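You operate a simulated robot arm through the tools that you are given. There is no shell and no other tool.

The job below is to be done with a simulated robot arm. You get a single attempt, and the scene is never put back.

## Task
Pour green up to 50 ml, then blue up to 200 ml, into the cup in the steel tray.
Fine: from the two open cans on the store bench; put back and close both; cup on the blue trolley's upper deck. Set down upright: what you pick out, cup.

It is judged by the outcome, as a careful person would: the job done as asked, and still so three seconds after it is handed in. It fails if anything else is knocked over, pushed out of place, dropped, spilled or broken.

## Robot
A 7-joint arm with a three-finger gripper, fixed in place. Base frame: the origin is at the foot of the arm, x ahead of it, y to its left, z up. Readings come in m, degrees, newtons and seconds.
Its first joint turns from -166.0 to 166.0 degrees. Payload 2.69 kg.
The tool frame sits at the grasp point between the pads (the TCP): z along the fingers, y along the line on which they close. The tips reach 0.03 m beyond it. Largest opening 0.128 m; the body of the gripper starts 0.117 m behind the TCP.
Orientation is that of the tool frame in the base frame, as a unit quaternion [w, x, y, z]. With the fingers straight down and closing along the base's y, the tool's x points along the base's -x, its y along +y and its z along -z.

## Interface
- The arm moves only by the tool drive_tool. Its argument "steps" is a list of rows, each a list of 3 entries, a list of its own where there are three numbers: the turn, a rotation vector about the base's x, y, z in degrees, then the shift along the base's x, y, z in m, then the gripper command, from -1 (shut) to 1 (fully open), values between in proportion. In form: [[[rx, ry, rz], [x, y, z], fingers], ...]. A call has 1 to 20 rows; each row shifts and turns the commanded pose from where the row before left it. A row lasts 0.2 s, in which the tool goes at most 0.05 m and 8.6 degrees; a call with a longer step from one row to the next is refused whole, and so is a gripper value outside its range. A pose out of reach is approached as far as the arm can. The call stops where the force on the tool passes 40 N (or 10 N more than at its start, if that is more) or the arm is blocked; 0.2 s more then pass. The fingers move at their own pace and stop on an object; they squeeze with about 32 N. The grip force told is the motor's: it shows also when the fingers shut on nothing. Time passes only in rows, and 0.2 s behind the last, so rows that do not move let the fingers close. It gives the time, the measured TCP pose, the force on the tool (base axes), the opening and the grip force at its end, in the units of the frame above (readings bear some noise), with the torque about the TCP (base axes, N m) and any sound that the robot's microphone picked up.
- Cameras (640 x 400 px; columns grow to the right, rows downward): "scene" is fixed at [0.0484, 0.5005, 1.4745]; the picture's right is [-0.14, -0.99, 0.00], its down [-0.63, 0.09, -0.77] and it looks along [0.76, -0.11, -0.63] (base axes); focal length 265 px, centre (320, 200). "wrist" rides on the gripper at [0.058, 0.054, -0.131] in the tool frame; the picture's right is [-0.68, 0.74, 0.00], its down [-0.62, -0.57, -0.55] and it looks along [-0.40, -0.37, 0.84] (tool axes); focal length 234 px, centre (320, 200). There is no depth. A picture from a camera that has moved, and an enlarged one, comes with that camera's place and axes in the base frame and with its lens.
- capture(camera): a new picture of that camera. It takes no simulated time.
- move_column(by): slides the trunk up (or, below 0, down) by that many m; the arm rides with it, the base frame stays. It gives what a move gives, with no picture.
- inspect(camera, box): a new picture of the part [left, top, right, bottom] of that camera's present view, enlarged. It takes no simulated time.
- hand_in(): hands the job in; it is judged then, once.

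Places have to be worked out from the pictures, the camera data and where the tool is seen. Open the gripper and draw the arm clear of the work before you hand the job in, unless the task says otherwise.

The tools are called after "Emit:" as name(argument=value, ...) on one line, values as JSON. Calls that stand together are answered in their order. drive_tool: Moves the arm, as the interface text tells. Its arguments: {"type":"object","properties":{"steps":{"type":"array","items":{"type":"array"}}},"required":["steps"]} The other tools are called the same way: move_column (by) slides the trunk up or down; capture (camera) takes a picture; inspect (camera, box) takes an enlarged picture of a part of a camera's view; hand_in () hands the job in.

At the start:

```text
clock: 0.0
tool_pos: [0.5081, 0.2594, 1.2945]
ee_rot: [0.0, 0.0, 1.0, 0.0]
contact_force: [-0.4, 0.0, 0.0]
torque: [0.04, 0.02, 0.02]
width: 0.128
grasp_force: 0.1
trunk travel left (down, up): [-0.15, 0.2]
```

scene: 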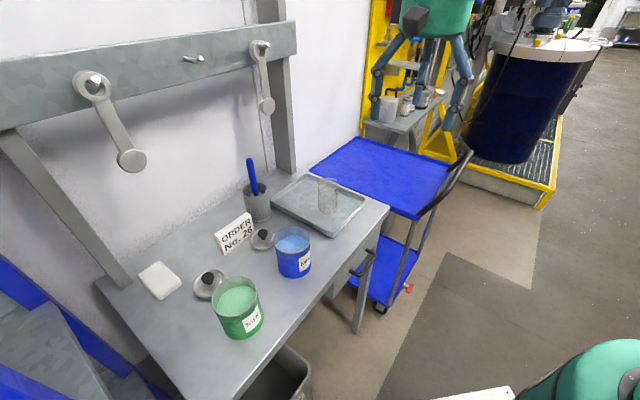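
wrist: 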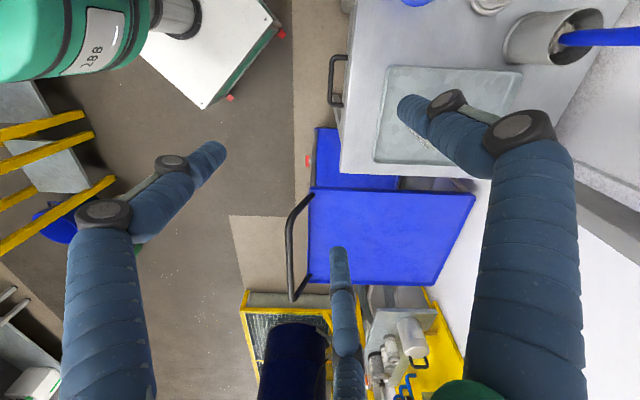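

I begin by looking closely at the bench: the two open cans, their lids, the tray with the glass cup and the trolley. I take enlarged views before moving anything.

Emit:
inspect(camera="scene", box=[180, 220, 340, 350])

Emit:
inspect(camera="scene", box=[260, 160, 380, 250])

Emit:
inspect(camera="scene", box=[200, 140, 480, 320])

Emit:
inspect(camera="scene", box=[100, 200, 300, 330])

```text
3.08 times, centred on (260, 285) of scene
camera zoom: at [0.0484, 0.5005, 1.4745], right [-0.14, -0.99, 0.0], down [-0.63, 0.09, -0.77], along [0.76, -0.11, -0.63], focal length 816 px, centre (505, -62)
```

zoom: 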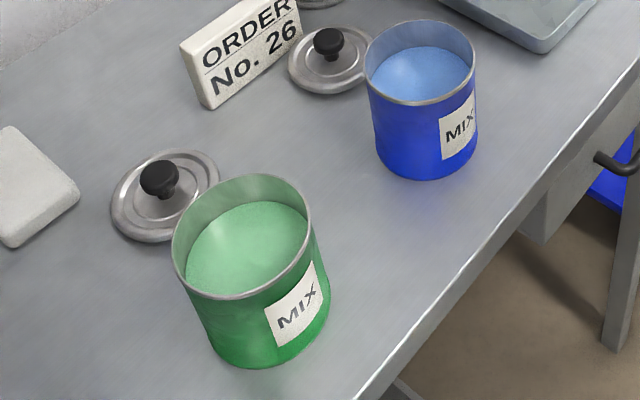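

```text
4.44 times, centred on (320, 205) of scene
camera zoom: at [0.0484, 0.5005, 1.4745], right [-0.14, -0.99, 0.0], down [-0.63, 0.09, -0.77], along [0.76, -0.11, -0.63], focal length 1178 px, centre (320, 178)
```

zoom: 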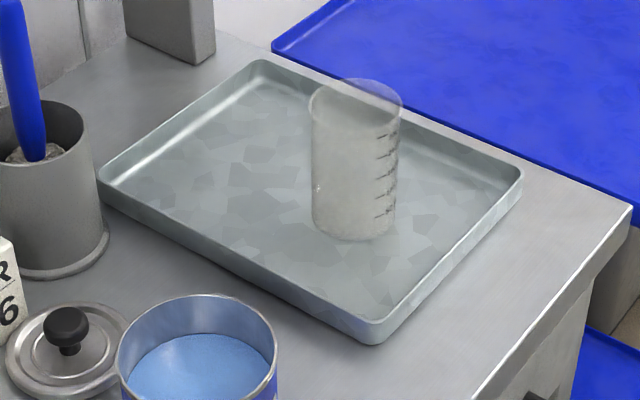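

```text
2.22 times, centred on (340, 230) of scene
camera zoom: at [0.0484, 0.5005, 1.4745], right [-0.14, -0.99, 0.0], down [-0.63, 0.09, -0.77], along [0.76, -0.11, -0.63], focal length 589 px, centre (276, 133)
```

zoom: 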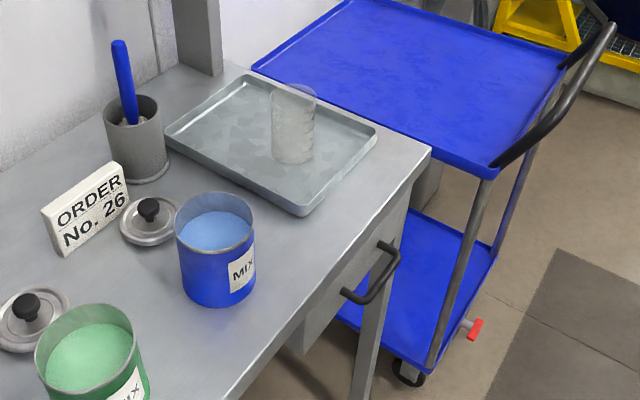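

```text
3.08 times, centred on (200, 265) of scene
camera zoom: at [0.0484, 0.5005, 1.4745], right [-0.14, -0.99, 0.0], down [-0.63, 0.09, -0.77], along [0.76, -0.11, -0.63], focal length 816 px, centre (689, 0)
```

zoom: 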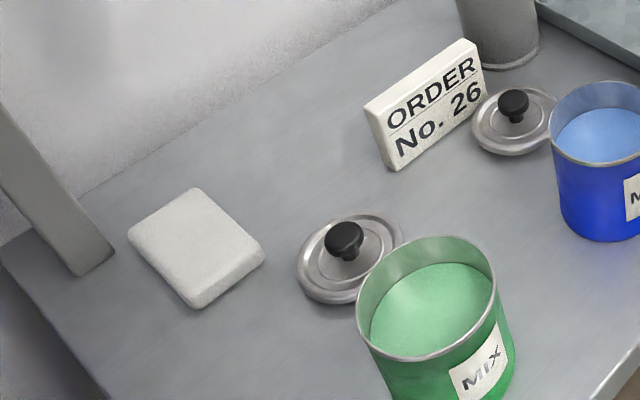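

The cans, lids (with black knobs), the cup with marks and the trolley are all visible from the scene camera. I take enlarged wrist views to fix the bench and deck heights by triangulation.

Emit:
inspect(camera="wrist", box=[320, 0, 640, 200])

Emit:
inspect(camera="wrist", box=[240, 120, 500, 300])

Emit:
inspect(camera="scene", box=[300, 0, 500, 130])

```text
2.00 times, centred on (480, 100) of wrist
camera zoom: at [0.4483, 0.313, 1.4259], right [0.68, 0.74, 0.0], down [0.62, -0.57, 0.55], along [0.4, -0.37, -0.84], focal length 468 px, centre (0, 400)
```

zoom: 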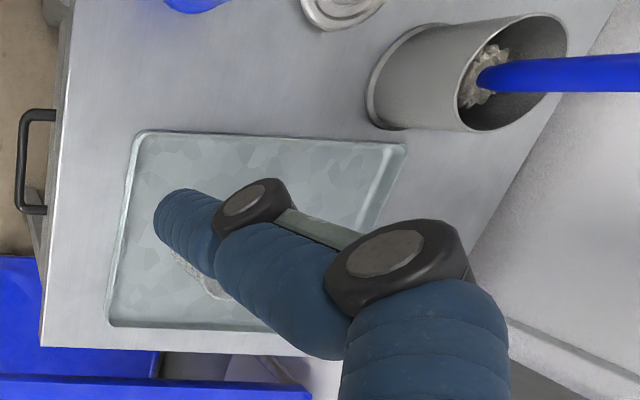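

```text
2.22 times, centred on (370, 210) of wrist
camera zoom: at [0.4483, 0.313, 1.4259], right [0.68, 0.74, 0.0], down [0.62, -0.57, 0.55], along [0.4, -0.37, -0.84], focal length 520 px, centre (209, 178)
```

zoom: 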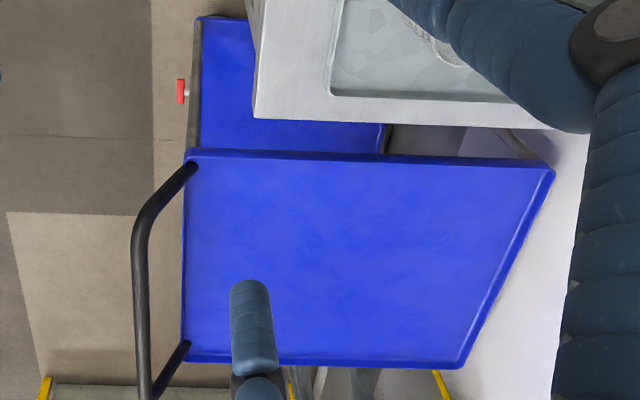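

```text
3.08 times, centred on (400, 65) of scene
camera zoom: at [0.0484, 0.5005, 1.4745], right [-0.14, -0.99, 0.0], down [-0.63, 0.09, -0.77], along [0.76, -0.11, -0.63], focal length 816 px, centre (74, 615)
```

zoom: 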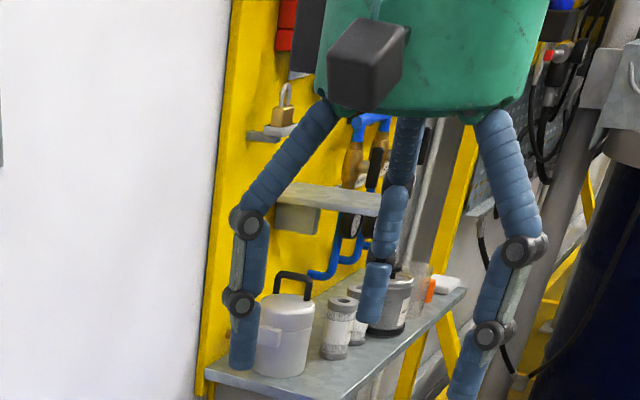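

Triangulating puts the bench top near z≈0.895 with its axes turned 45°, the cup near (0.69, 0.38), the green can near (0.35, 0.63), the blue can near (0.49, 0.51) and the deck near z≈0.79. I close and open the gripper in free air to see how the fingers really look and move.

Emit:
drive_tool(steps=[[[0, 0, 0], [0, 0, 0], -1], [[0, 0, 0], [0, 0, 0], -1], [[0, 0, 0], [0, 0, 0], -1]])

Emit:
inspect(camera="scene", box=[340, 0, 500, 130])

Emit:
capture(camera="wrist")

```text
clock: 0.8
tool_pos: [0.5074, 0.2588, 1.2951]
ee_rot: [0.001, -0.001, 1.0, 0.0]
contact_force: [-0.8, 0.6, -0.6]
torque: [0.02, -0.01, 0.0]
width: 0.0021
grasp_force: 31.9
trunk travel left (down, up): [-0.15, 0.2]
```

```text
3.08 times, centred on (420, 65) of scene
camera zoom: at [0.0484, 0.5005, 1.4745], right [-0.14, -0.99, 0.0], down [-0.63, 0.09, -0.77], along [0.76, -0.11, -0.63], focal length 816 px, centre (12, 615)
```

zoom: 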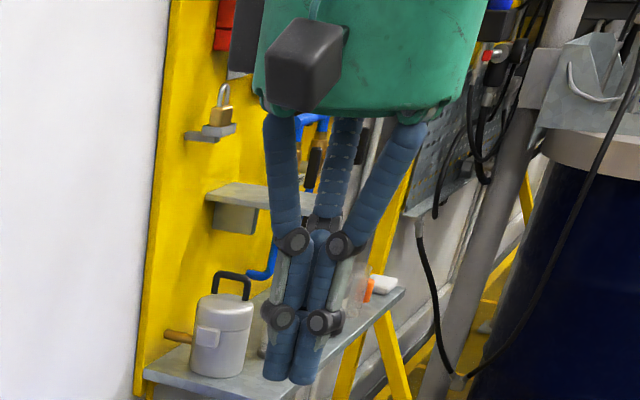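

```text
taken
camera wrist: at [0.4483, 0.313, 1.4259], right [0.68, 0.74, 0.0], down [0.62, -0.57, 0.55], along [0.4, -0.37, -0.84], focal length 234 px, centre (320, 200)
```

wrist: 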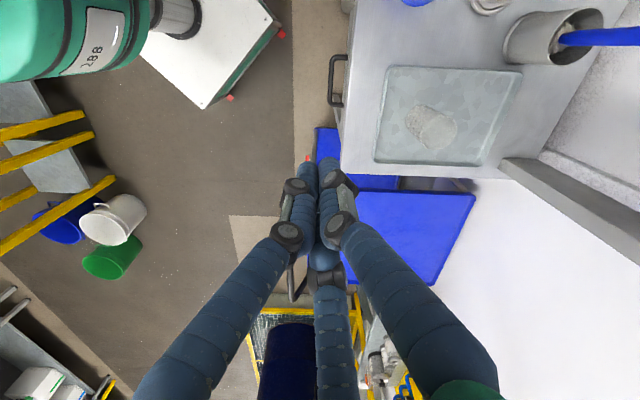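

The third blue finger is part of the hand's shape and moves with the other two; the pads close along tool y as described. I now open, turn the tool so that its x faces the robot at the green can (radial about 61°), and travel there at the present height to look from above.

Emit:
drive_tool(steps=[[[0, 0, 6.78], [-0.0177, 0.035, 0], 1], [[0, 0, 6.78], [-0.0177, 0.035, 0], 1], [[0, 0, 6.78], [-0.0177, 0.035, 0], 1], [[0, 0, 6.78], [-0.0177, 0.035, 0], 1], [[0, 0, 6.78], [-0.0177, 0.035, 0], 1], [[0, 0, 6.78], [-0.0177, 0.035, 0], 1], [[0, 0, 6.78], [-0.0177, 0.035, 0], 1], [[0, 0, 6.78], [-0.0177, 0.035, 0], 1], [[0, 0, 6.78], [-0.0177, 0.035, 0], 1]])

Emit:
capture(camera="wrist")

Emit:
capture(camera="scene")

```text
clock: 2.8
tool_pos: [0.3486, 0.5741, 1.2946]
ee_rot: [-0.001, -0.508, 0.862, 0.0]
contact_force: [-0.5, 0.0, -1.2]
torque: [0.02, 0.0, 0.0]
width: 0.1278
grasp_force: 0.0
trunk travel left (down, up): [-0.15, 0.2]
```

```text
taken
camera wrist: at [0.2725, 0.5489, 1.4252], right [-0.32, 0.95, 0.0], down [0.79, 0.27, 0.55], along [0.52, 0.17, -0.84], focal length 234 px, centre (320, 200)
```

wrist: 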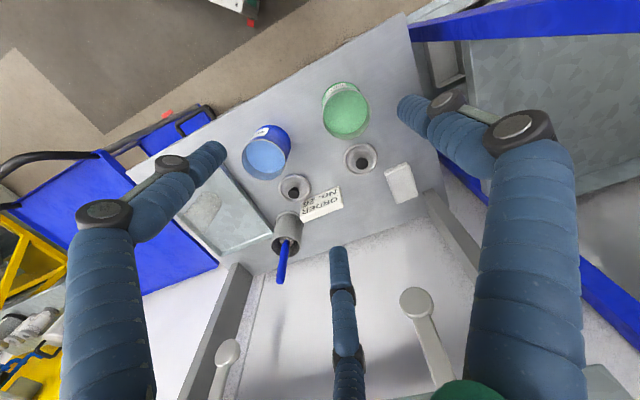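

```text
taken
```

scene: 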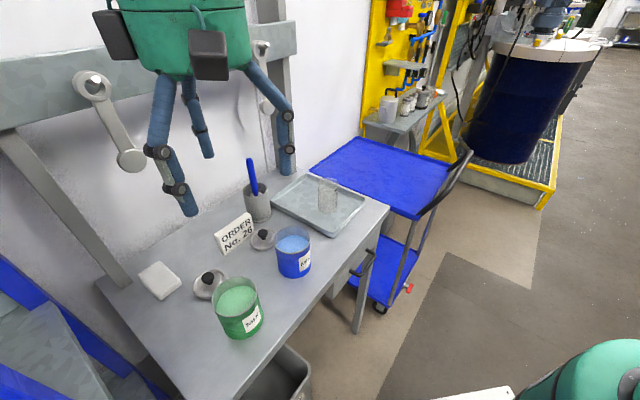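

This view shows both cans, both lids, the sign and the sponge from above. I enlarge it to measure the can and lid centres accurately.

Emit:
inspect(camera="wrist", box=[300, 60, 440, 210])

Emit:
inspect(camera="wrist", box=[160, 110, 340, 240])

```text
2.67 times, centred on (370, 135) of wrist
camera zoom: at [0.2725, 0.5489, 1.4252], right [-0.32, 0.95, 0.0], down [0.79, 0.27, 0.55], along [0.52, 0.17, -0.84], focal length 624 px, centre (187, 373)
```

zoom: 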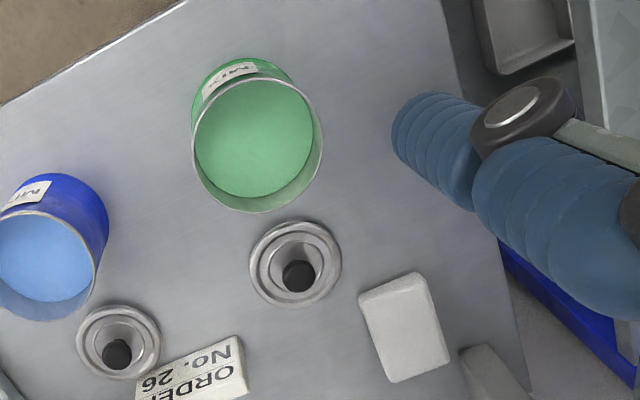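

```text
3.08 times, centred on (250, 175) of wrist
camera zoom: at [0.2725, 0.5489, 1.4252], right [-0.32, 0.95, 0.0], down [0.79, 0.27, 0.55], along [0.52, 0.17, -0.84], focal length 720 px, centre (535, 277)
```

zoom: 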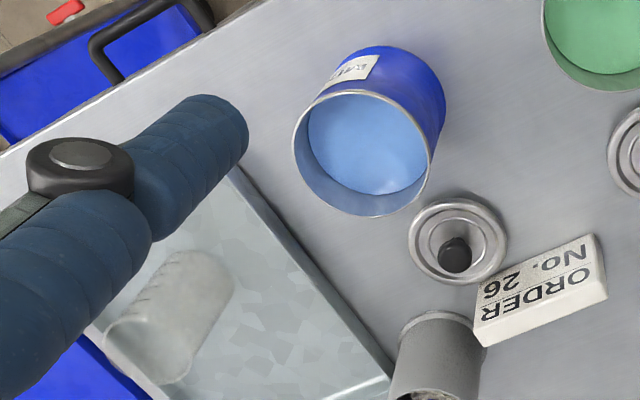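

Both views agree: green can axis at about (0.350, 0.625), rim z≈1.0; blue can at (0.481, 0.504). I move over the green can and come down partway to z≈1.10 to check centring.

Emit:
drive_tool(steps=[[[0, 0, 0], [0.0007, 0.0255, 0], 1], [[0, 0, 0], [0.0007, 0.0255, 0], 1], [[0, 0, 0], [0, 0, -0.045], 1], [[0, 0, 0], [0, 0, -0.045], 1], [[0, 0, 0], [0, 0, -0.045], 1], [[0, 0, 0], [0, 0, -0.045], 1], [[0, 0, 0], [0, 0, 0], 1]])

Emit:
capture(camera="wrist")

Emit:
inspect(camera="scene", box=[130, 150, 350, 350])

```text
clock: 4.4
tool_pos: [0.3508, 0.6263, 1.1156]
ee_rot: [0.0, -0.507, 0.862, 0.001]
contact_force: [0.0, 0.8, -0.6]
torque: [-0.05, 0.01, 0.03]
width: 0.1278
grasp_force: 0.1
trunk travel left (down, up): [-0.15, 0.2]
```

```text
taken
camera wrist: at [0.2736, 0.6009, 1.2463], right [-0.32, 0.95, 0.0], down [0.79, 0.27, 0.55], along [0.52, 0.17, -0.84], focal length 234 px, centre (320, 200)
```

wrist: 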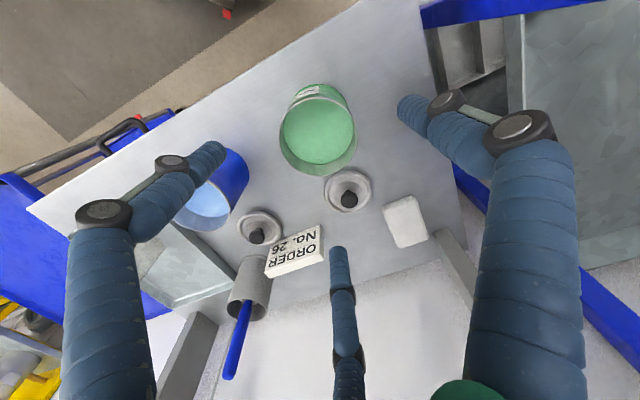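

```text
2.00 times, centred on (240, 250) of scene
camera zoom: at [0.0484, 0.5005, 1.4745], right [-0.14, -0.99, 0.0], down [-0.63, 0.09, -0.77], along [0.76, -0.11, -0.63], focal length 530 px, centre (480, 100)
```

zoom: 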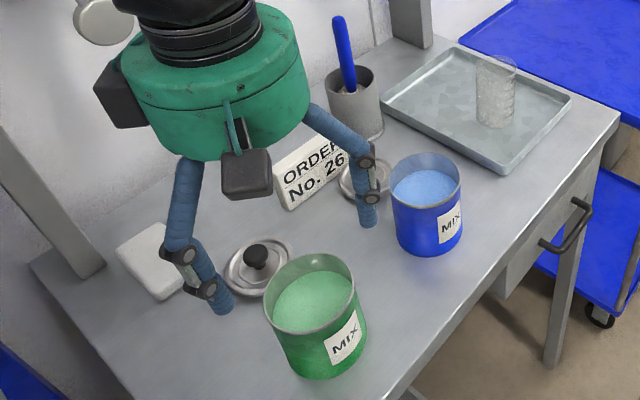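

The hand is above the green can; I enlarge the wrist view to check the can's centre relative to the tool.

Emit:
inspect(camera="wrist", box=[250, 60, 400, 220])

```text
2.50 times, centred on (325, 140) of wrist
camera zoom: at [0.2736, 0.6009, 1.2463], right [-0.32, 0.95, 0.0], down [0.79, 0.27, 0.55], along [0.52, 0.17, -0.84], focal length 585 px, centre (308, 350)
```

zoom: 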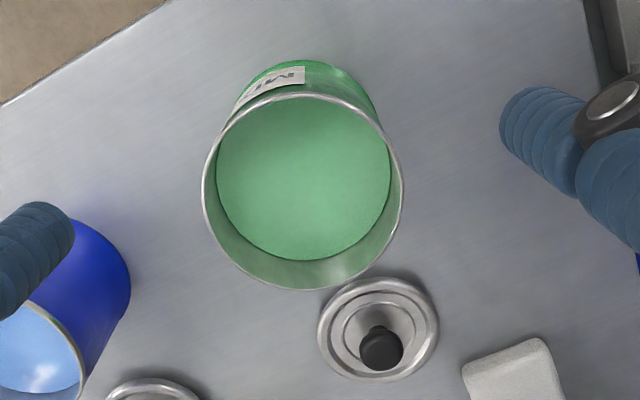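

The can centre comes out at (0.350, 0.6245), within 2 mm of the tool axis. I descend to z≈0.948 so the pads straddle the can at about mid-height, watching the force.

Emit:
drive_tool(steps=[[[0, 0, 0], [-0.0005, -0.0015, -0.04], 1], [[0, 0, 0], [0, 0, -0.04], 1], [[0, 0, 0], [0, 0, -0.04], 1], [[0, 0, 0], [0, 0, -0.03], 1], [[0, 0, 0], [0, 0, -0.0176], 1], [[0, 0, 0], [0, 0, 0], 1]])

Emit:
inspect(camera="scene", box=[130, 190, 330, 370])

Emit:
capture(camera="wrist")

```text
clock: 5.8
tool_pos: [0.35, 0.6235, 0.9469]
ee_rot: [0.0, -0.508, 0.862, 0.0]
contact_force: [-0.8, -0.6, 0.0]
torque: [0.02, -0.02, 0.0]
width: 0.128
grasp_force: 0.0
trunk travel left (down, up): [-0.15, 0.2]
```

```text
2.22 times, centred on (230, 280) of scene
camera zoom: at [0.0484, 0.5005, 1.4745], right [-0.14, -0.99, 0.0], down [-0.63, 0.09, -0.77], along [0.76, -0.11, -0.63], focal length 589 px, centre (520, 22)
```

zoom: 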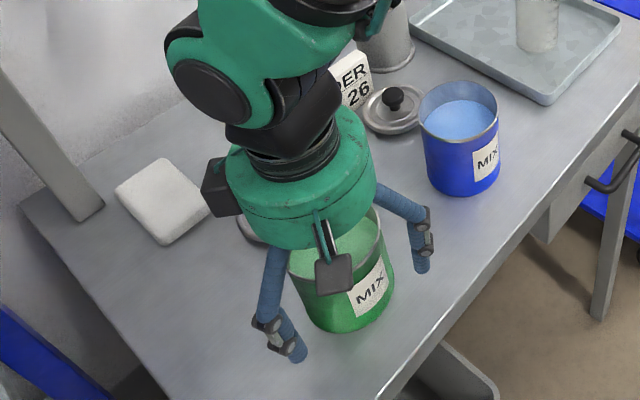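

```text
taken
camera wrist: at [0.2729, 0.5984, 1.078], right [-0.32, 0.95, 0.0], down [0.79, 0.26, 0.55], along [0.52, 0.17, -0.84], focal length 234 px, centre (320, 200)
```

wrist: 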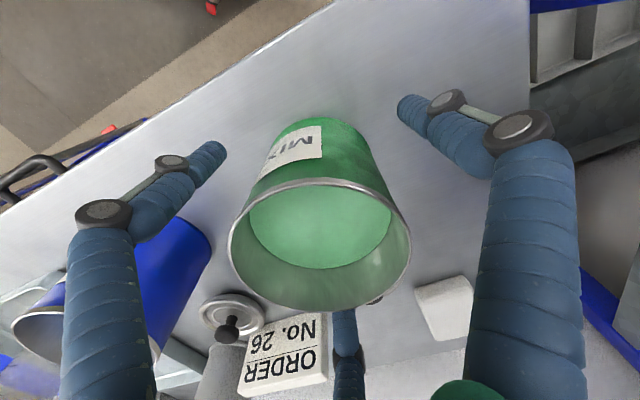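

No contact on the way down and the can sits centred between the fingers. I close the gripper on it.

Emit:
drive_tool(steps=[[[0, 0, 0], [0, 0, 0], 0.5], [[0, 0, 0], [0, 0, 0], 0.3], [[0, 0, 0], [0, 0, 0], -1], [[0, 0, 0], [0, 0, 0], -1], [[0, 0, 0], [0, 0, 0], -1]])

Emit:
inspect(camera="scene", box=[130, 190, 330, 370])

```text
clock: 7.0
tool_pos: [0.35, 0.6238, 0.947]
ee_rot: [0.0, -0.507, 0.862, 0.001]
contact_force: [5.1, -0.8, 7.7]
torque: [-0.06, -0.25, 0.01]
width: 0.0851
grasp_force: 32.2
trunk travel left (down, up): [-0.15, 0.2]
```

```text
2.22 times, centred on (230, 280) of scene
camera zoom: at [0.0484, 0.5005, 1.4745], right [-0.14, -0.99, 0.0], down [-0.63, 0.09, -0.77], along [0.76, -0.11, -0.63], focal length 589 px, centre (520, 22)
```

zoom: 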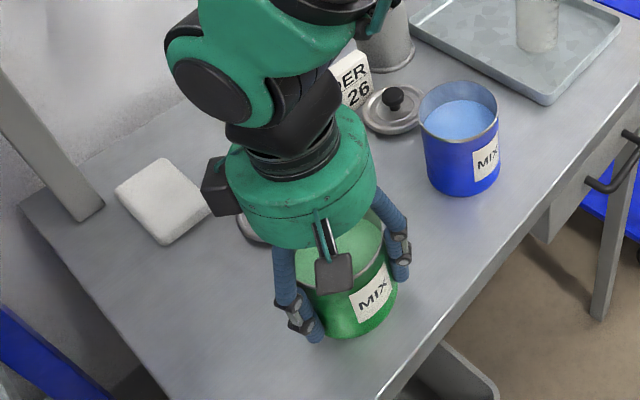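

The grip holds at 0.085 m width. I lift by 3 cm slowly and check weight and attitude.

Emit:
drive_tool(steps=[[[0, 0, 0], [0, 0, 0.005], -1], [[0, 0, 0], [0, 0, 0.01], -1], [[0, 0, 0], [0, 0, 0.015], -1], [[0, 0, 0], [0, 0, 0], -1], [[0, 0, 0], [0, 0, 0], -1]])

Emit:
inspect(camera="scene", box=[130, 190, 330, 370])

Emit:
capture(camera="wrist")

```text
clock: 8.2
tool_pos: [0.349, 0.6245, 0.9753]
ee_rot: [0.001, -0.507, 0.862, 0.001]
contact_force: [0.1, 0.5, -4.9]
torque: [-0.04, 0.03, 0.0]
width: 0.0849
grasp_force: 31.7
trunk travel left (down, up): [-0.15, 0.2]
```

```text
2.22 times, centred on (230, 280) of scene
camera zoom: at [0.0484, 0.5005, 1.4745], right [-0.14, -0.99, 0.0], down [-0.63, 0.09, -0.77], along [0.76, -0.11, -0.63], focal length 589 px, centre (520, 22)
```

zoom: 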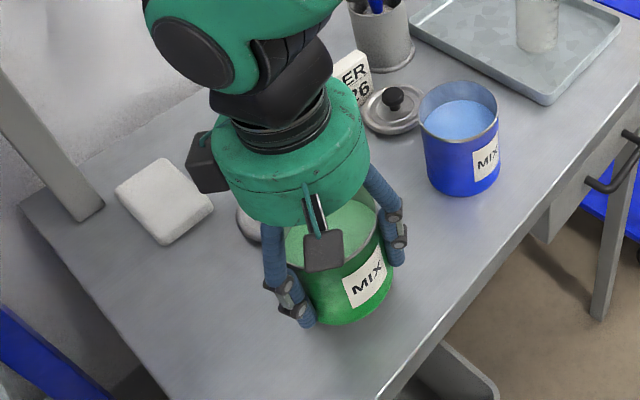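

```text
taken
camera wrist: at [0.2733, 0.5989, 1.1082], right [-0.32, 0.95, 0.0], down [0.79, 0.27, 0.55], along [0.52, 0.17, -0.84], focal length 234 px, centre (320, 200)
```

wrist: 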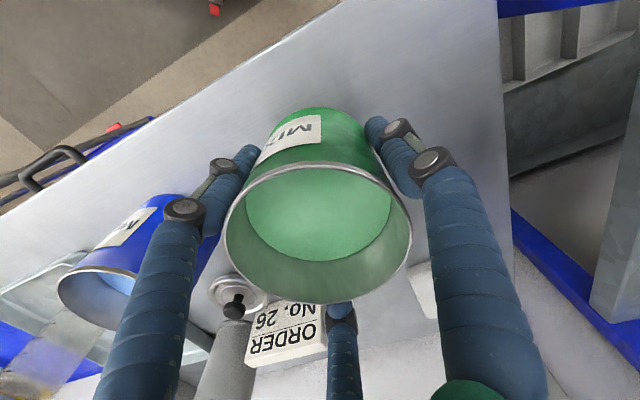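

The can weighs about 4.9 N and hangs level, but the rim appears some millimetres lower in the hand than before the lift. I hold still for a second and look again to see whether it is slipping.

Emit:
drive_tool(steps=[[[0, 0, 0], [0, 0, 0], -1], [[0, 0, 0], [0, 0, 0], -1], [[0, 0, 0], [0, 0, 0], -1], [[0, 0, 0], [0, 0, 0], -1], [[0, 0, 0], [0, 0, 0], -1]])

Emit:
capture(camera="wrist")

Emit:
inspect(camera="scene", box=[180, 240, 290, 340])

```text
clock: 9.4
tool_pos: [0.3484, 0.6242, 0.9764]
ee_rot: [0.0, -0.508, 0.861, 0.0]
contact_force: [-0.1, 0.4, -3.5]
torque: [0.04, 0.0, -0.02]
width: 0.0845
grasp_force: 32.0
trunk travel left (down, up): [-0.15, 0.2]
```

```text
taken
camera wrist: at [0.2733, 0.5988, 1.1083], right [-0.32, 0.95, 0.0], down [0.79, 0.27, 0.55], along [0.52, 0.17, -0.84], focal length 234 px, centre (320, 200)
```

wrist: 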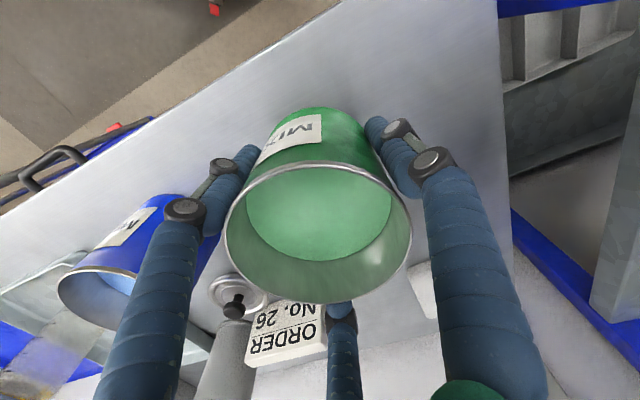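

```text
4.00 times, centred on (235, 290) of scene
camera zoom: at [0.0484, 0.5005, 1.4745], right [-0.14, -0.99, 0.0], down [-0.63, 0.09, -0.77], along [0.76, -0.11, -0.63], focal length 1061 px, centre (660, -160)
```

zoom: 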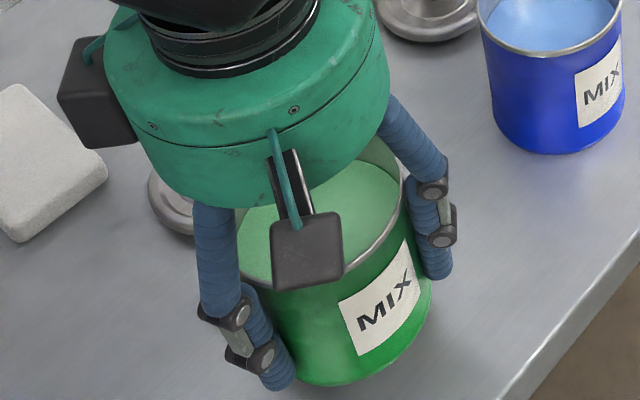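

The picture is unchanged, so nothing is slipping now. I measure the rim in an enlarged wrist view to know where the lip sits relative to the tool.

Emit:
inspect(camera="wrist", box=[210, 90, 430, 320])

```text
1.74 times, centred on (320, 205) of wrist
camera zoom: at [0.2733, 0.5988, 1.1083], right [-0.32, 0.95, 0.0], down [0.79, 0.27, 0.55], along [0.52, 0.17, -0.84], focal length 407 px, centre (320, 191)
```

zoom: 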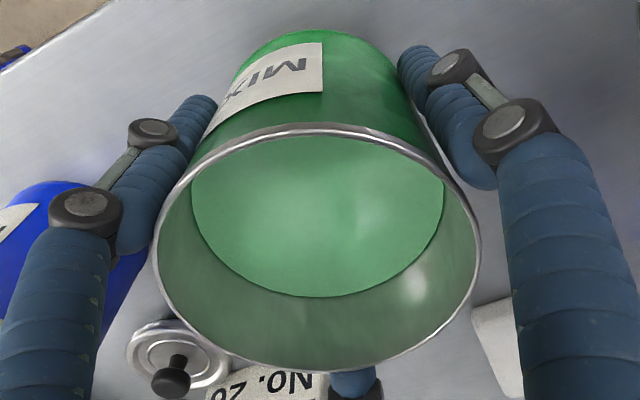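

The rim is centred in the hand, 0.052 m above the TCP, so the grip is sound. Before carrying it over, I enlarge the cup in the scene view to fix its place and read its marks.

Emit:
inspect(camera="scene", box=[305, 170, 353, 220])

Emit:
inspect(camera="scene", box=[316, 172, 344, 192])

```text
8.00 times, centred on (329, 195) of scene
camera zoom: at [0.0484, 0.5005, 1.4745], right [-0.14, -0.99, 0.0], down [-0.63, 0.09, -0.77], along [0.76, -0.11, -0.63], focal length 2121 px, centre (248, 240)
```

zoom: 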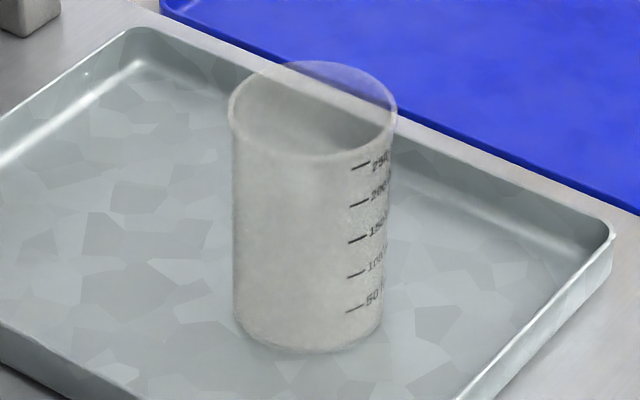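

```text
16.00 times, centred on (330, 182) of scene
camera zoom: at [0.0484, 0.5005, 1.4745], right [-0.14, -0.99, 0.0], down [-0.63, 0.09, -0.77], along [0.76, -0.11, -0.63], focal length 4242 px, centre (160, 488)
```

zoom: 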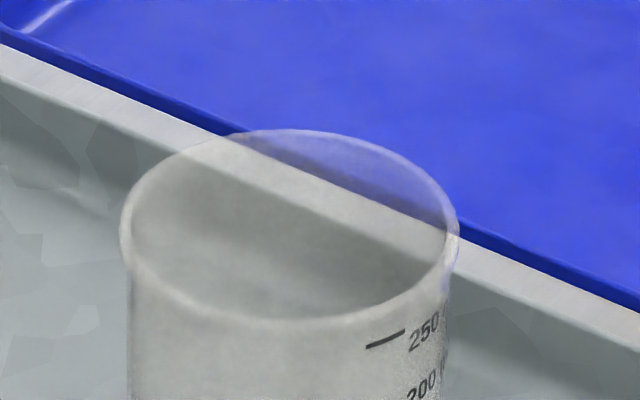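

The marks read 50–250 ml and the cup is at about (0.695, 0.383), rim z≈1.0, Ø≈0.065. I raise the can to z≈1.19 and carry it upright to a point about 8 cm beyond the cup (radially), turning the tool to the cup's radial direction so the mouth can later tip towards the robot.

Emit:
drive_tool(steps=[[[0, 0, 0], [0, 0, 0.03], -1], [[0, 0, 0], [0, 0, 0.045], -1], [[0, 0, 0], [0, 0, 0.045], -1], [[0, 0, 0], [0, 0, 0.045], -1], [[0, 0, 0], [0, 0, 0.035], -1], [[0, 0, 0], [0, 0, 0.015], -1], [[0, 0, 0], [0, 0, 0], -1]])

Emit:
drive_tool(steps=[[[0, 0, -2.3], [0.0225, -0.011, 0], -1], [[0, 0, -2.3], [0.0297, -0.0145, 0], -1], [[0, 0, -2.3], [0.0297, -0.0145, 0], -1], [[0, 0, -2.3], [0.0297, -0.0145, 0], -1], [[0, 0, -2.3], [0.0297, -0.0145, 0], -1], [[0, 0, -2.3], [0.0297, -0.0145, 0], -1], [[0, 0, -2.3], [0.0297, -0.0145, 0], -1], [[0, 0, -2.3], [0.0297, -0.0145, 0], -1], [[0, 0, -2.3], [0.0297, -0.0145, 0], -1], [[0, 0, -2.3], [0.0297, -0.0145, 0], -1], [[0, 0, -2.3], [0.0297, -0.0145, 0], -1], [[0, 0, -2.3], [0.0297, -0.0145, 0], -1], [[0, 0, -2.3], [0.0297, -0.0145, 0], -1], [[0, 0, -2.3], [0.0297, -0.0145, 0], -1], [[0, 0, 0], [0, 0, 0], -1]])

Emit:
capture(camera="wrist")

Emit:
capture(camera="scene")

```text
clock: 11.0
tool_pos: [0.3489, 0.6232, 1.1934]
ee_rot: [0.0, -0.508, 0.861, 0.0]
contact_force: [-0.3, -0.6, -4.9]
torque: [0.0, 0.01, 0.0]
width: 0.0847
grasp_force: 32.3
trunk travel left (down, up): [-0.15, 0.2]
```

```text
clock: 14.2
tool_pos: [0.7585, 0.4233, 1.1901]
ee_rot: [0.0, -0.249, 0.969, 0.0]
contact_force: [0.7, -1.0, -3.5]
torque: [0.02, 0.05, 0.01]
width: 0.0844
grasp_force: 31.5
trunk travel left (down, up): [-0.15, 0.2]
```

```text
taken
camera wrist: at [0.6808, 0.4427, 1.322], right [0.24, 0.97, 0.0], down [0.81, -0.2, 0.55], along [0.53, -0.13, -0.84], focal length 234 px, centre (320, 200)
```

wrist: 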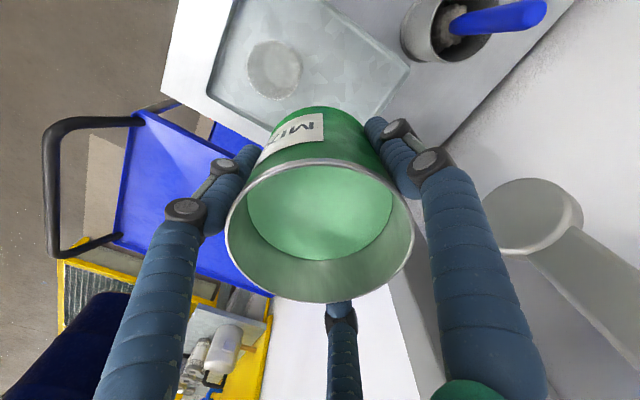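

```text
taken
```

scene: 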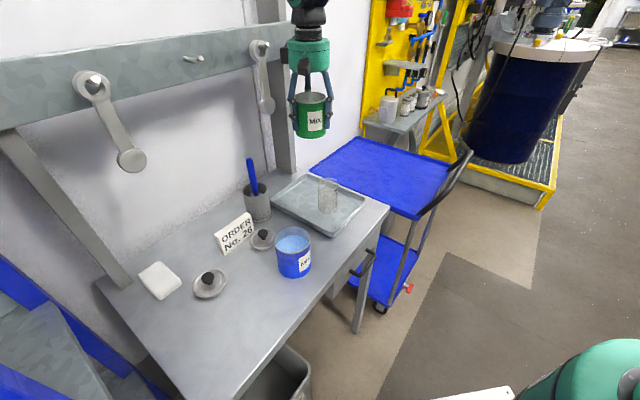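

The can is upright beyond the cup and the wrist camera sees the cup below. I enlarge that to fix the cup's centre.

Emit:
inspect(camera="wrist", box=[200, 0, 420, 130])

Emit:
inspect(camera="scene", box=[240, 20, 380, 230])

```text
2.91 times, centred on (310, 65) of wrist
camera zoom: at [0.6808, 0.4427, 1.322], right [0.24, 0.97, 0.0], down [0.81, -0.2, 0.55], along [0.53, -0.13, -0.84], focal length 681 px, centre (349, 593)
```

zoom: 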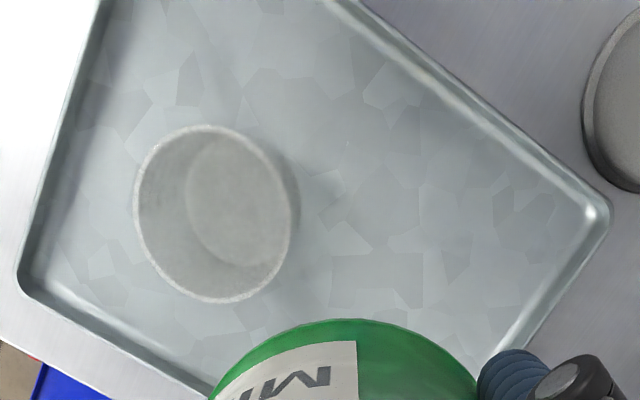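

```text
1.90 times, centred on (310, 125) of scene
camera zoom: at [0.0484, 0.5005, 1.4745], right [-0.14, -0.99, 0.0], down [-0.63, 0.09, -0.77], along [0.76, -0.11, -0.63], focal length 505 px, centre (339, 343)
```

zoom: 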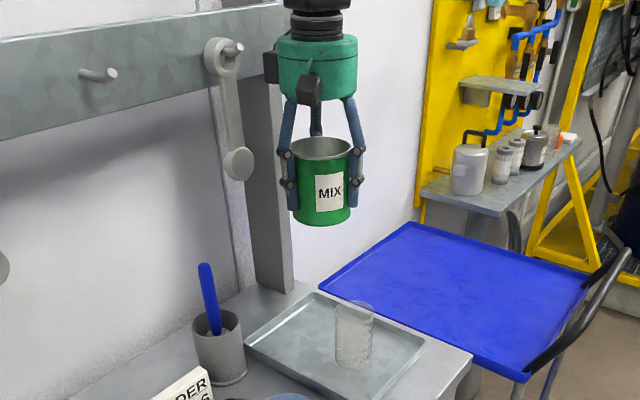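

Wrist view puts the cup at (0.690, 0.382). The liquid is about 3 cm below the rim, so it should only reach the lip near 35°; I now tilt the can 26° towards the robot at this safe height, without pouring.

Emit:
drive_tool(steps=[[[0, 0, 0], [-0.001, -0.004, 0], -1], [[1.567, -2.847, 0], [0, 0, 0], -1], [[1.567, -2.847, 0], [0, 0, 0], -1], [[1.567, -2.847, 0], [0, 0, 0], -1], [[1.567, -2.847, 0], [0, 0, 0], -1], [[1.567, -2.847, 0], [0, 0, 0], -1], [[1.567, -2.847, 0], [0, 0, 0], -1], [[1.567, -2.847, 0], [0, 0, 0], -1], [[1.567, -2.847, 0], [0, 0, 0], -1], [[0, 0, 0], [0, 0, 0], -1]])

Emit:
capture(camera="wrist")

Emit:
inspect(camera="scene", box=[240, 20, 380, 230])

```text
clock: 16.4
tool_pos: [0.7568, 0.4201, 1.1911]
ee_rot: [0.218, -0.242, 0.944, 0.056]
contact_force: [-0.4, 0.5, 0.7]
torque: [0.0, -0.01, -0.02]
width: 0.0842
grasp_force: 32.3
trunk travel left (down, up): [-0.15, 0.2]
```

```text
taken
camera wrist: at [0.6335, 0.4143, 1.2843], right [0.18, 0.94, 0.3], down [0.55, -0.34, 0.76], along [0.82, 0.03, -0.57], focal length 234 px, centre (320, 200)
```

wrist: 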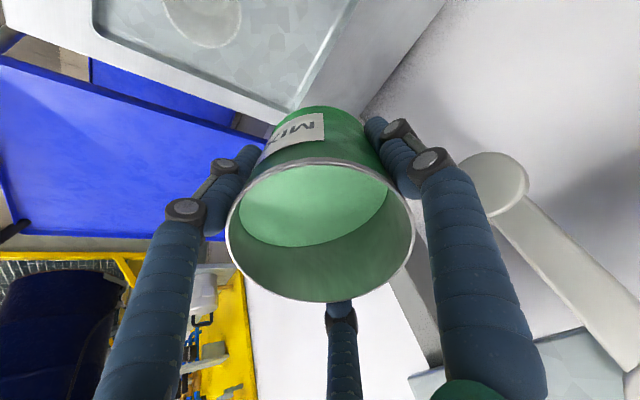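

```text
1.90 times, centred on (310, 125) of scene
camera zoom: at [0.0484, 0.5005, 1.4745], right [-0.14, -0.99, 0.0], down [-0.63, 0.09, -0.77], along [0.76, -0.11, -0.63], focal length 505 px, centre (339, 343)
```

zoom: 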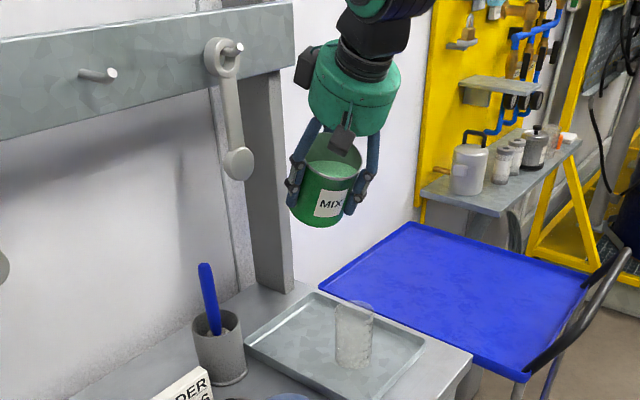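

The can is tilted 26° with no slip and the liquid has moved towards the lip but not reached it. I lower it so the lip comes to about 6 cm above the cup's rim, just inside its edge.

Emit:
drive_tool(steps=[[[0, 0, 0], [0, -0.0005, -0.032], -1], [[0, 0, 0], [0, 0, -0.04], -1], [[0, 0, 0], [0, 0, -0.04], -1], [[0, 0, 0], [0, 0, -0.03], -1], [[0, 0, 0], [0, 0, -0.016], -1], [[0, 0, 0], [0, 0, 0], -1]])

Emit:
capture(camera="wrist")

Emit:
inspect(camera="scene", box=[270, 100, 390, 230])

```text
clock: 17.8
tool_pos: [0.7568, 0.419, 1.0344]
ee_rot: [0.217, -0.244, 0.944, 0.056]
contact_force: [0.4, 0.5, 0.8]
torque: [0.01, 0.01, -0.02]
width: 0.0845
grasp_force: 31.8
trunk travel left (down, up): [-0.15, 0.2]
```

```text
taken
camera wrist: at [0.6346, 0.4139, 1.1261], right [0.18, 0.94, 0.3], down [0.55, -0.34, 0.76], along [0.82, 0.03, -0.57], focal length 234 px, centre (320, 200)
```

wrist: 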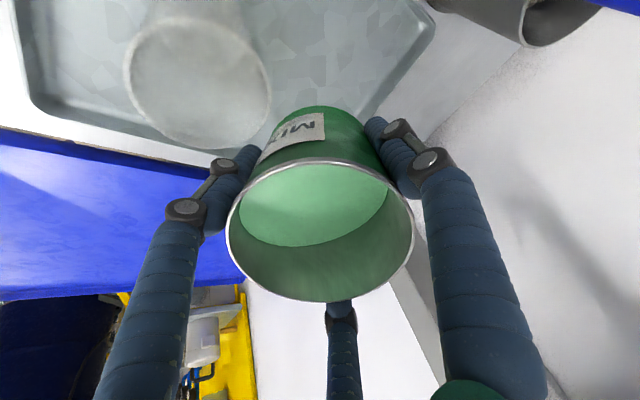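

```text
3.08 times, centred on (330, 165) of scene
camera zoom: at [0.0484, 0.5005, 1.4745], right [-0.14, -0.99, 0.0], down [-0.63, 0.09, -0.77], along [0.76, -0.11, -0.63], focal length 816 px, centre (289, 308)
```

zoom: 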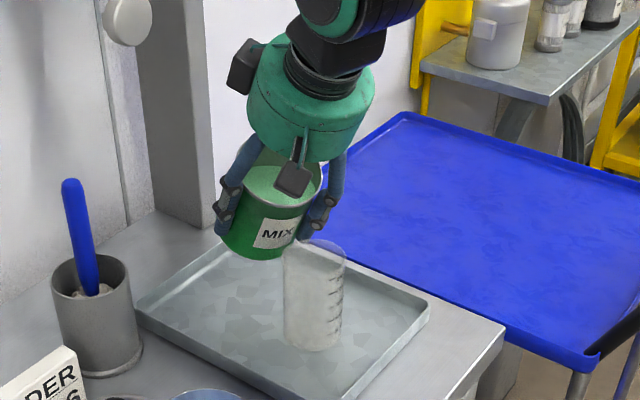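

The lip's plumb line falls inside the cup's rim, on the can side of its centre, as planned. I tilt to 32° keeping the lip in place, still expecting no flow.

Emit:
drive_tool(steps=[[[0, 0, 0], [-0.0018, -0.001, 0], -1], [[0.964, -1.752, 0], [0.0006, 0.0003, 0.0022], -1], [[0.964, -1.752, 0], [0.0006, 0.0003, 0.0022], -1], [[0.964, -1.752, 0], [0.0005, 0.0003, 0.0022], -1], [[0, 0, 0], [0, 0, 0], -1]])

Emit:
inspect(camera="wrist", box=[110, 0, 430, 310])

Emit:
inspect(camera="scene", box=[290, 140, 370, 220])

```text
clock: 19.0
tool_pos: [0.7563, 0.4205, 1.0396]
ee_rot: [0.267, -0.241, 0.931, 0.07]
contact_force: [-0.3, -0.5, -0.7]
torque: [0.0, 0.03, -0.04]
width: 0.0841
grasp_force: 31.9
trunk travel left (down, up): [-0.15, 0.2]
```

```text
1.29 times, centred on (270, 155) of wrist
camera zoom: at [0.6257, 0.4092, 1.1208], right [0.15, 0.92, 0.36], down [0.48, -0.38, 0.79], along [0.87, 0.05, -0.49], focal length 302 px, centre (384, 258)
```

zoom: 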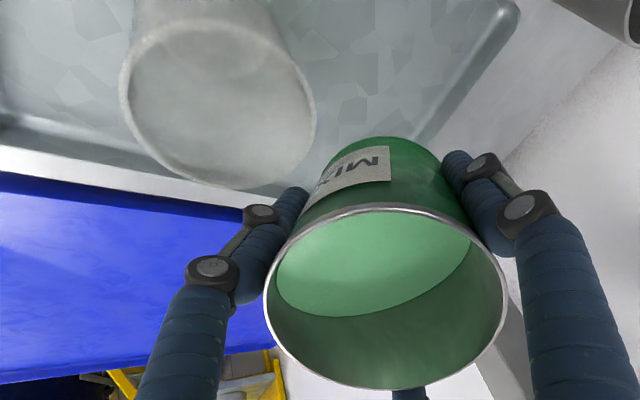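

```text
5.00 times, centred on (330, 180) of scene
camera zoom: at [0.0484, 0.5005, 1.4745], right [-0.14, -0.99, 0.0], down [-0.63, 0.09, -0.77], along [0.76, -0.11, -0.63], focal length 1326 px, centre (270, 300)
```

zoom: 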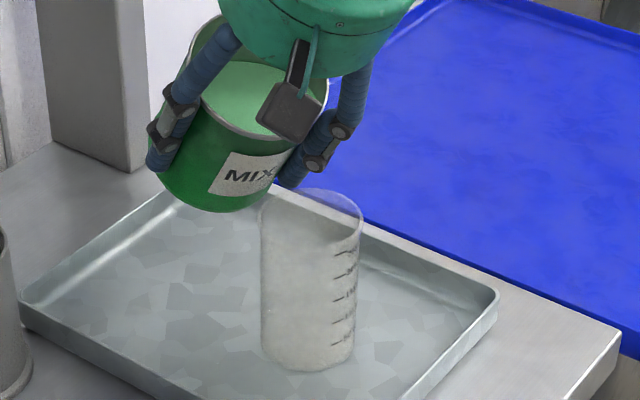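

The liquid is now close to the lip. I go on in small steps, first to 34°, and check for flow.

Emit:
drive_tool(steps=[[[0.482, -0.876, 0], [0.0002, 0.0001, 0.0011], -1], [[0.482, -0.876, 0], [0.0002, 0.0001, 0.0011], -1], [[0, 0, 0], [0, 0, 0], -1]])

Emit:
inspect(camera="wrist", box=[110, 0, 430, 310])

Emit:
inspect(camera="scene", box=[290, 140, 370, 220])

```text
clock: 19.8
tool_pos: [0.7579, 0.4197, 1.0423]
ee_rot: [0.283, -0.239, 0.926, 0.073]
contact_force: [1.1, 0.2, -0.7]
torque: [-0.01, 0.02, 0.01]
width: 0.0842
grasp_force: 32.5
trunk travel left (down, up): [-0.15, 0.2]
```

```text
1.29 times, centred on (270, 155) of wrist
camera zoom: at [0.6238, 0.4084, 1.1184], right [0.14, 0.92, 0.38], down [0.45, -0.4, 0.8], along [0.88, 0.06, -0.47], focal length 302 px, centre (384, 258)
```

zoom: 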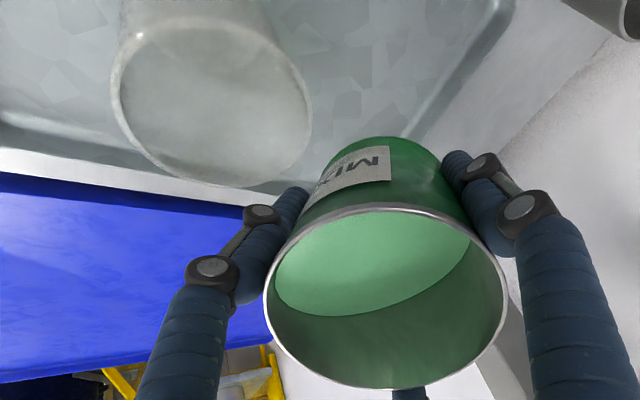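

```text
5.00 times, centred on (330, 180) of scene
camera zoom: at [0.0484, 0.5005, 1.4745], right [-0.14, -0.99, 0.0], down [-0.63, 0.09, -0.77], along [0.76, -0.11, -0.63], focal length 1326 px, centre (270, 300)
```

zoom: 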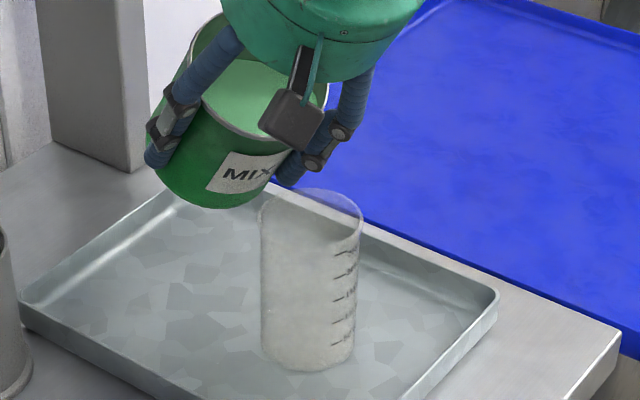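

No flow at 33–34°. I go two degrees further.

Emit:
drive_tool(steps=[[[0.482, -0.876, 0], [0.0002, 0.0001, 0.0011], -1], [[0.482, -0.876, 0], [0.0002, 0.0001, 0.0011], -1], [[0, 0, 0], [0, 0, 0], -1]])

Emit:
inspect(camera="wrist", box=[110, 0, 430, 310])

Emit:
inspect(camera="scene", box=[290, 140, 370, 220])

```text
clock: 20.6
tool_pos: [0.7585, 0.42, 1.045]
ee_rot: [0.299, -0.238, 0.921, 0.077]
contact_force: [-0.1, 0.1, -0.5]
torque: [0.0, -0.02, 0.02]
width: 0.0842
grasp_force: 32.1
trunk travel left (down, up): [-0.15, 0.2]
```

```text
1.29 times, centred on (270, 155) of wrist
camera zoom: at [0.6221, 0.4073, 1.1167], right [0.12, 0.91, 0.4], down [0.43, -0.41, 0.81], along [0.9, 0.07, -0.44], focal length 302 px, centre (384, 258)
```

zoom: 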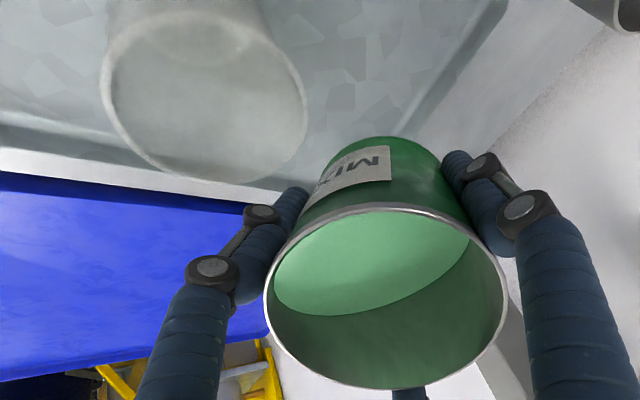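

```text
5.00 times, centred on (330, 180) of scene
camera zoom: at [0.0484, 0.5005, 1.4745], right [-0.14, -0.99, 0.0], down [-0.63, 0.09, -0.77], along [0.76, -0.11, -0.63], focal length 1326 px, centre (270, 300)
```

zoom: 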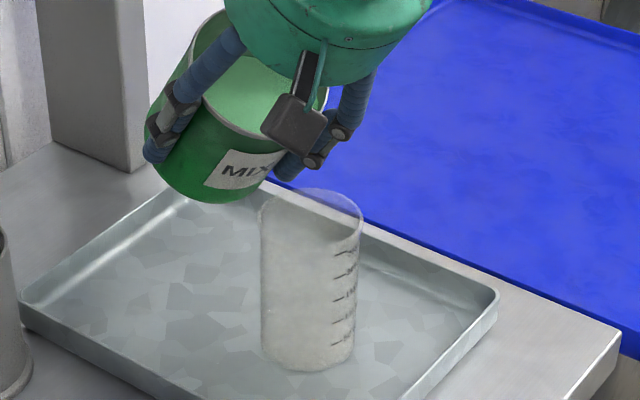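

Now at 36°, still no flow, and the lip stays over the cup. I tilt to 38°.

Emit:
drive_tool(steps=[[[0.482, -0.876, 0], [0.0002, 0.0001, 0.0011], -1], [[0.482, -0.876, 0], [0.0002, 0.0001, 0.0011], -1], [[0, 0, 0], [0, 0, 0], -1]])

Emit:
inspect(camera="wrist", box=[110, 0, 430, 310])

Emit:
inspect(camera="scene", box=[290, 140, 370, 220])

```text
clock: 21.4
tool_pos: [0.7579, 0.4195, 1.0458]
ee_rot: [0.316, -0.235, 0.916, 0.081]
contact_force: [0.4, -0.6, -0.1]
torque: [0.0, 0.06, 0.0]
width: 0.0838
grasp_force: 32.2
trunk travel left (down, up): [-0.15, 0.2]
```

```text
1.29 times, centred on (270, 155) of wrist
camera zoom: at [0.6205, 0.4065, 1.1141], right [0.11, 0.9, 0.42], down [0.4, -0.42, 0.81], along [0.91, 0.08, -0.41], focal length 302 px, centre (384, 258)
```

zoom: 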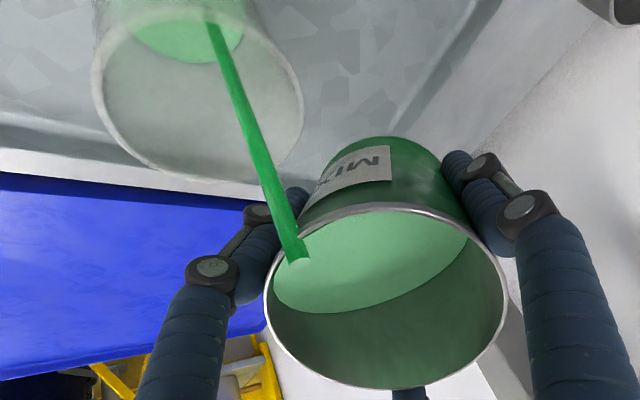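

```text
5.00 times, centred on (330, 180) of scene
camera zoom: at [0.0484, 0.5005, 1.4745], right [-0.14, -0.99, 0.0], down [-0.63, 0.09, -0.77], along [0.76, -0.11, -0.63], focal length 1326 px, centre (270, 300)
```

zoom: 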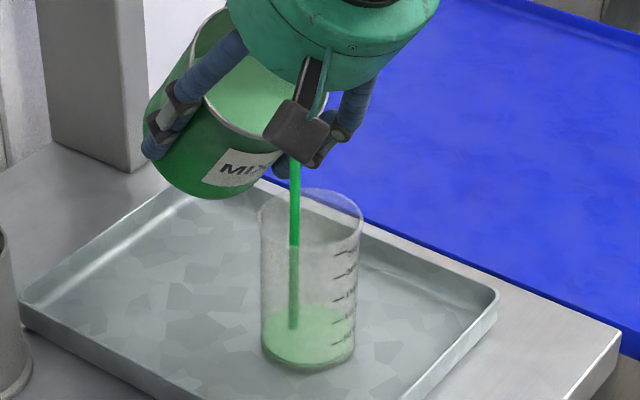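

The stream runs straight into the cup. Time only passes in rows, so I read the level before doing anything else.

Emit:
inspect(camera="scene", box=[314, 185, 346, 217])

```text
12.50 times, centred on (330, 201) of scene
camera zoom: at [0.0484, 0.5005, 1.4745], right [-0.14, -0.99, 0.0], down [-0.63, 0.09, -0.77], along [0.76, -0.11, -0.63], focal length 3314 px, centre (195, 188)
```

zoom: 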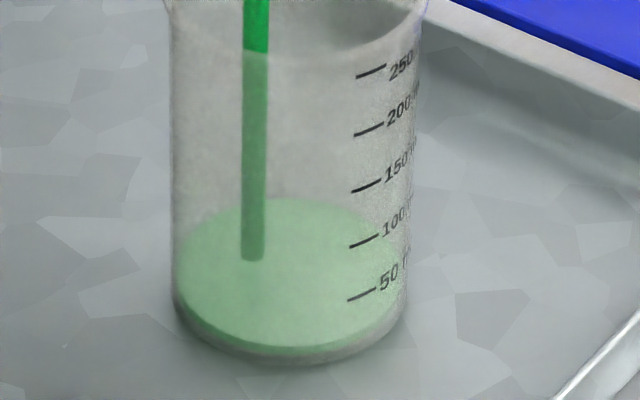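

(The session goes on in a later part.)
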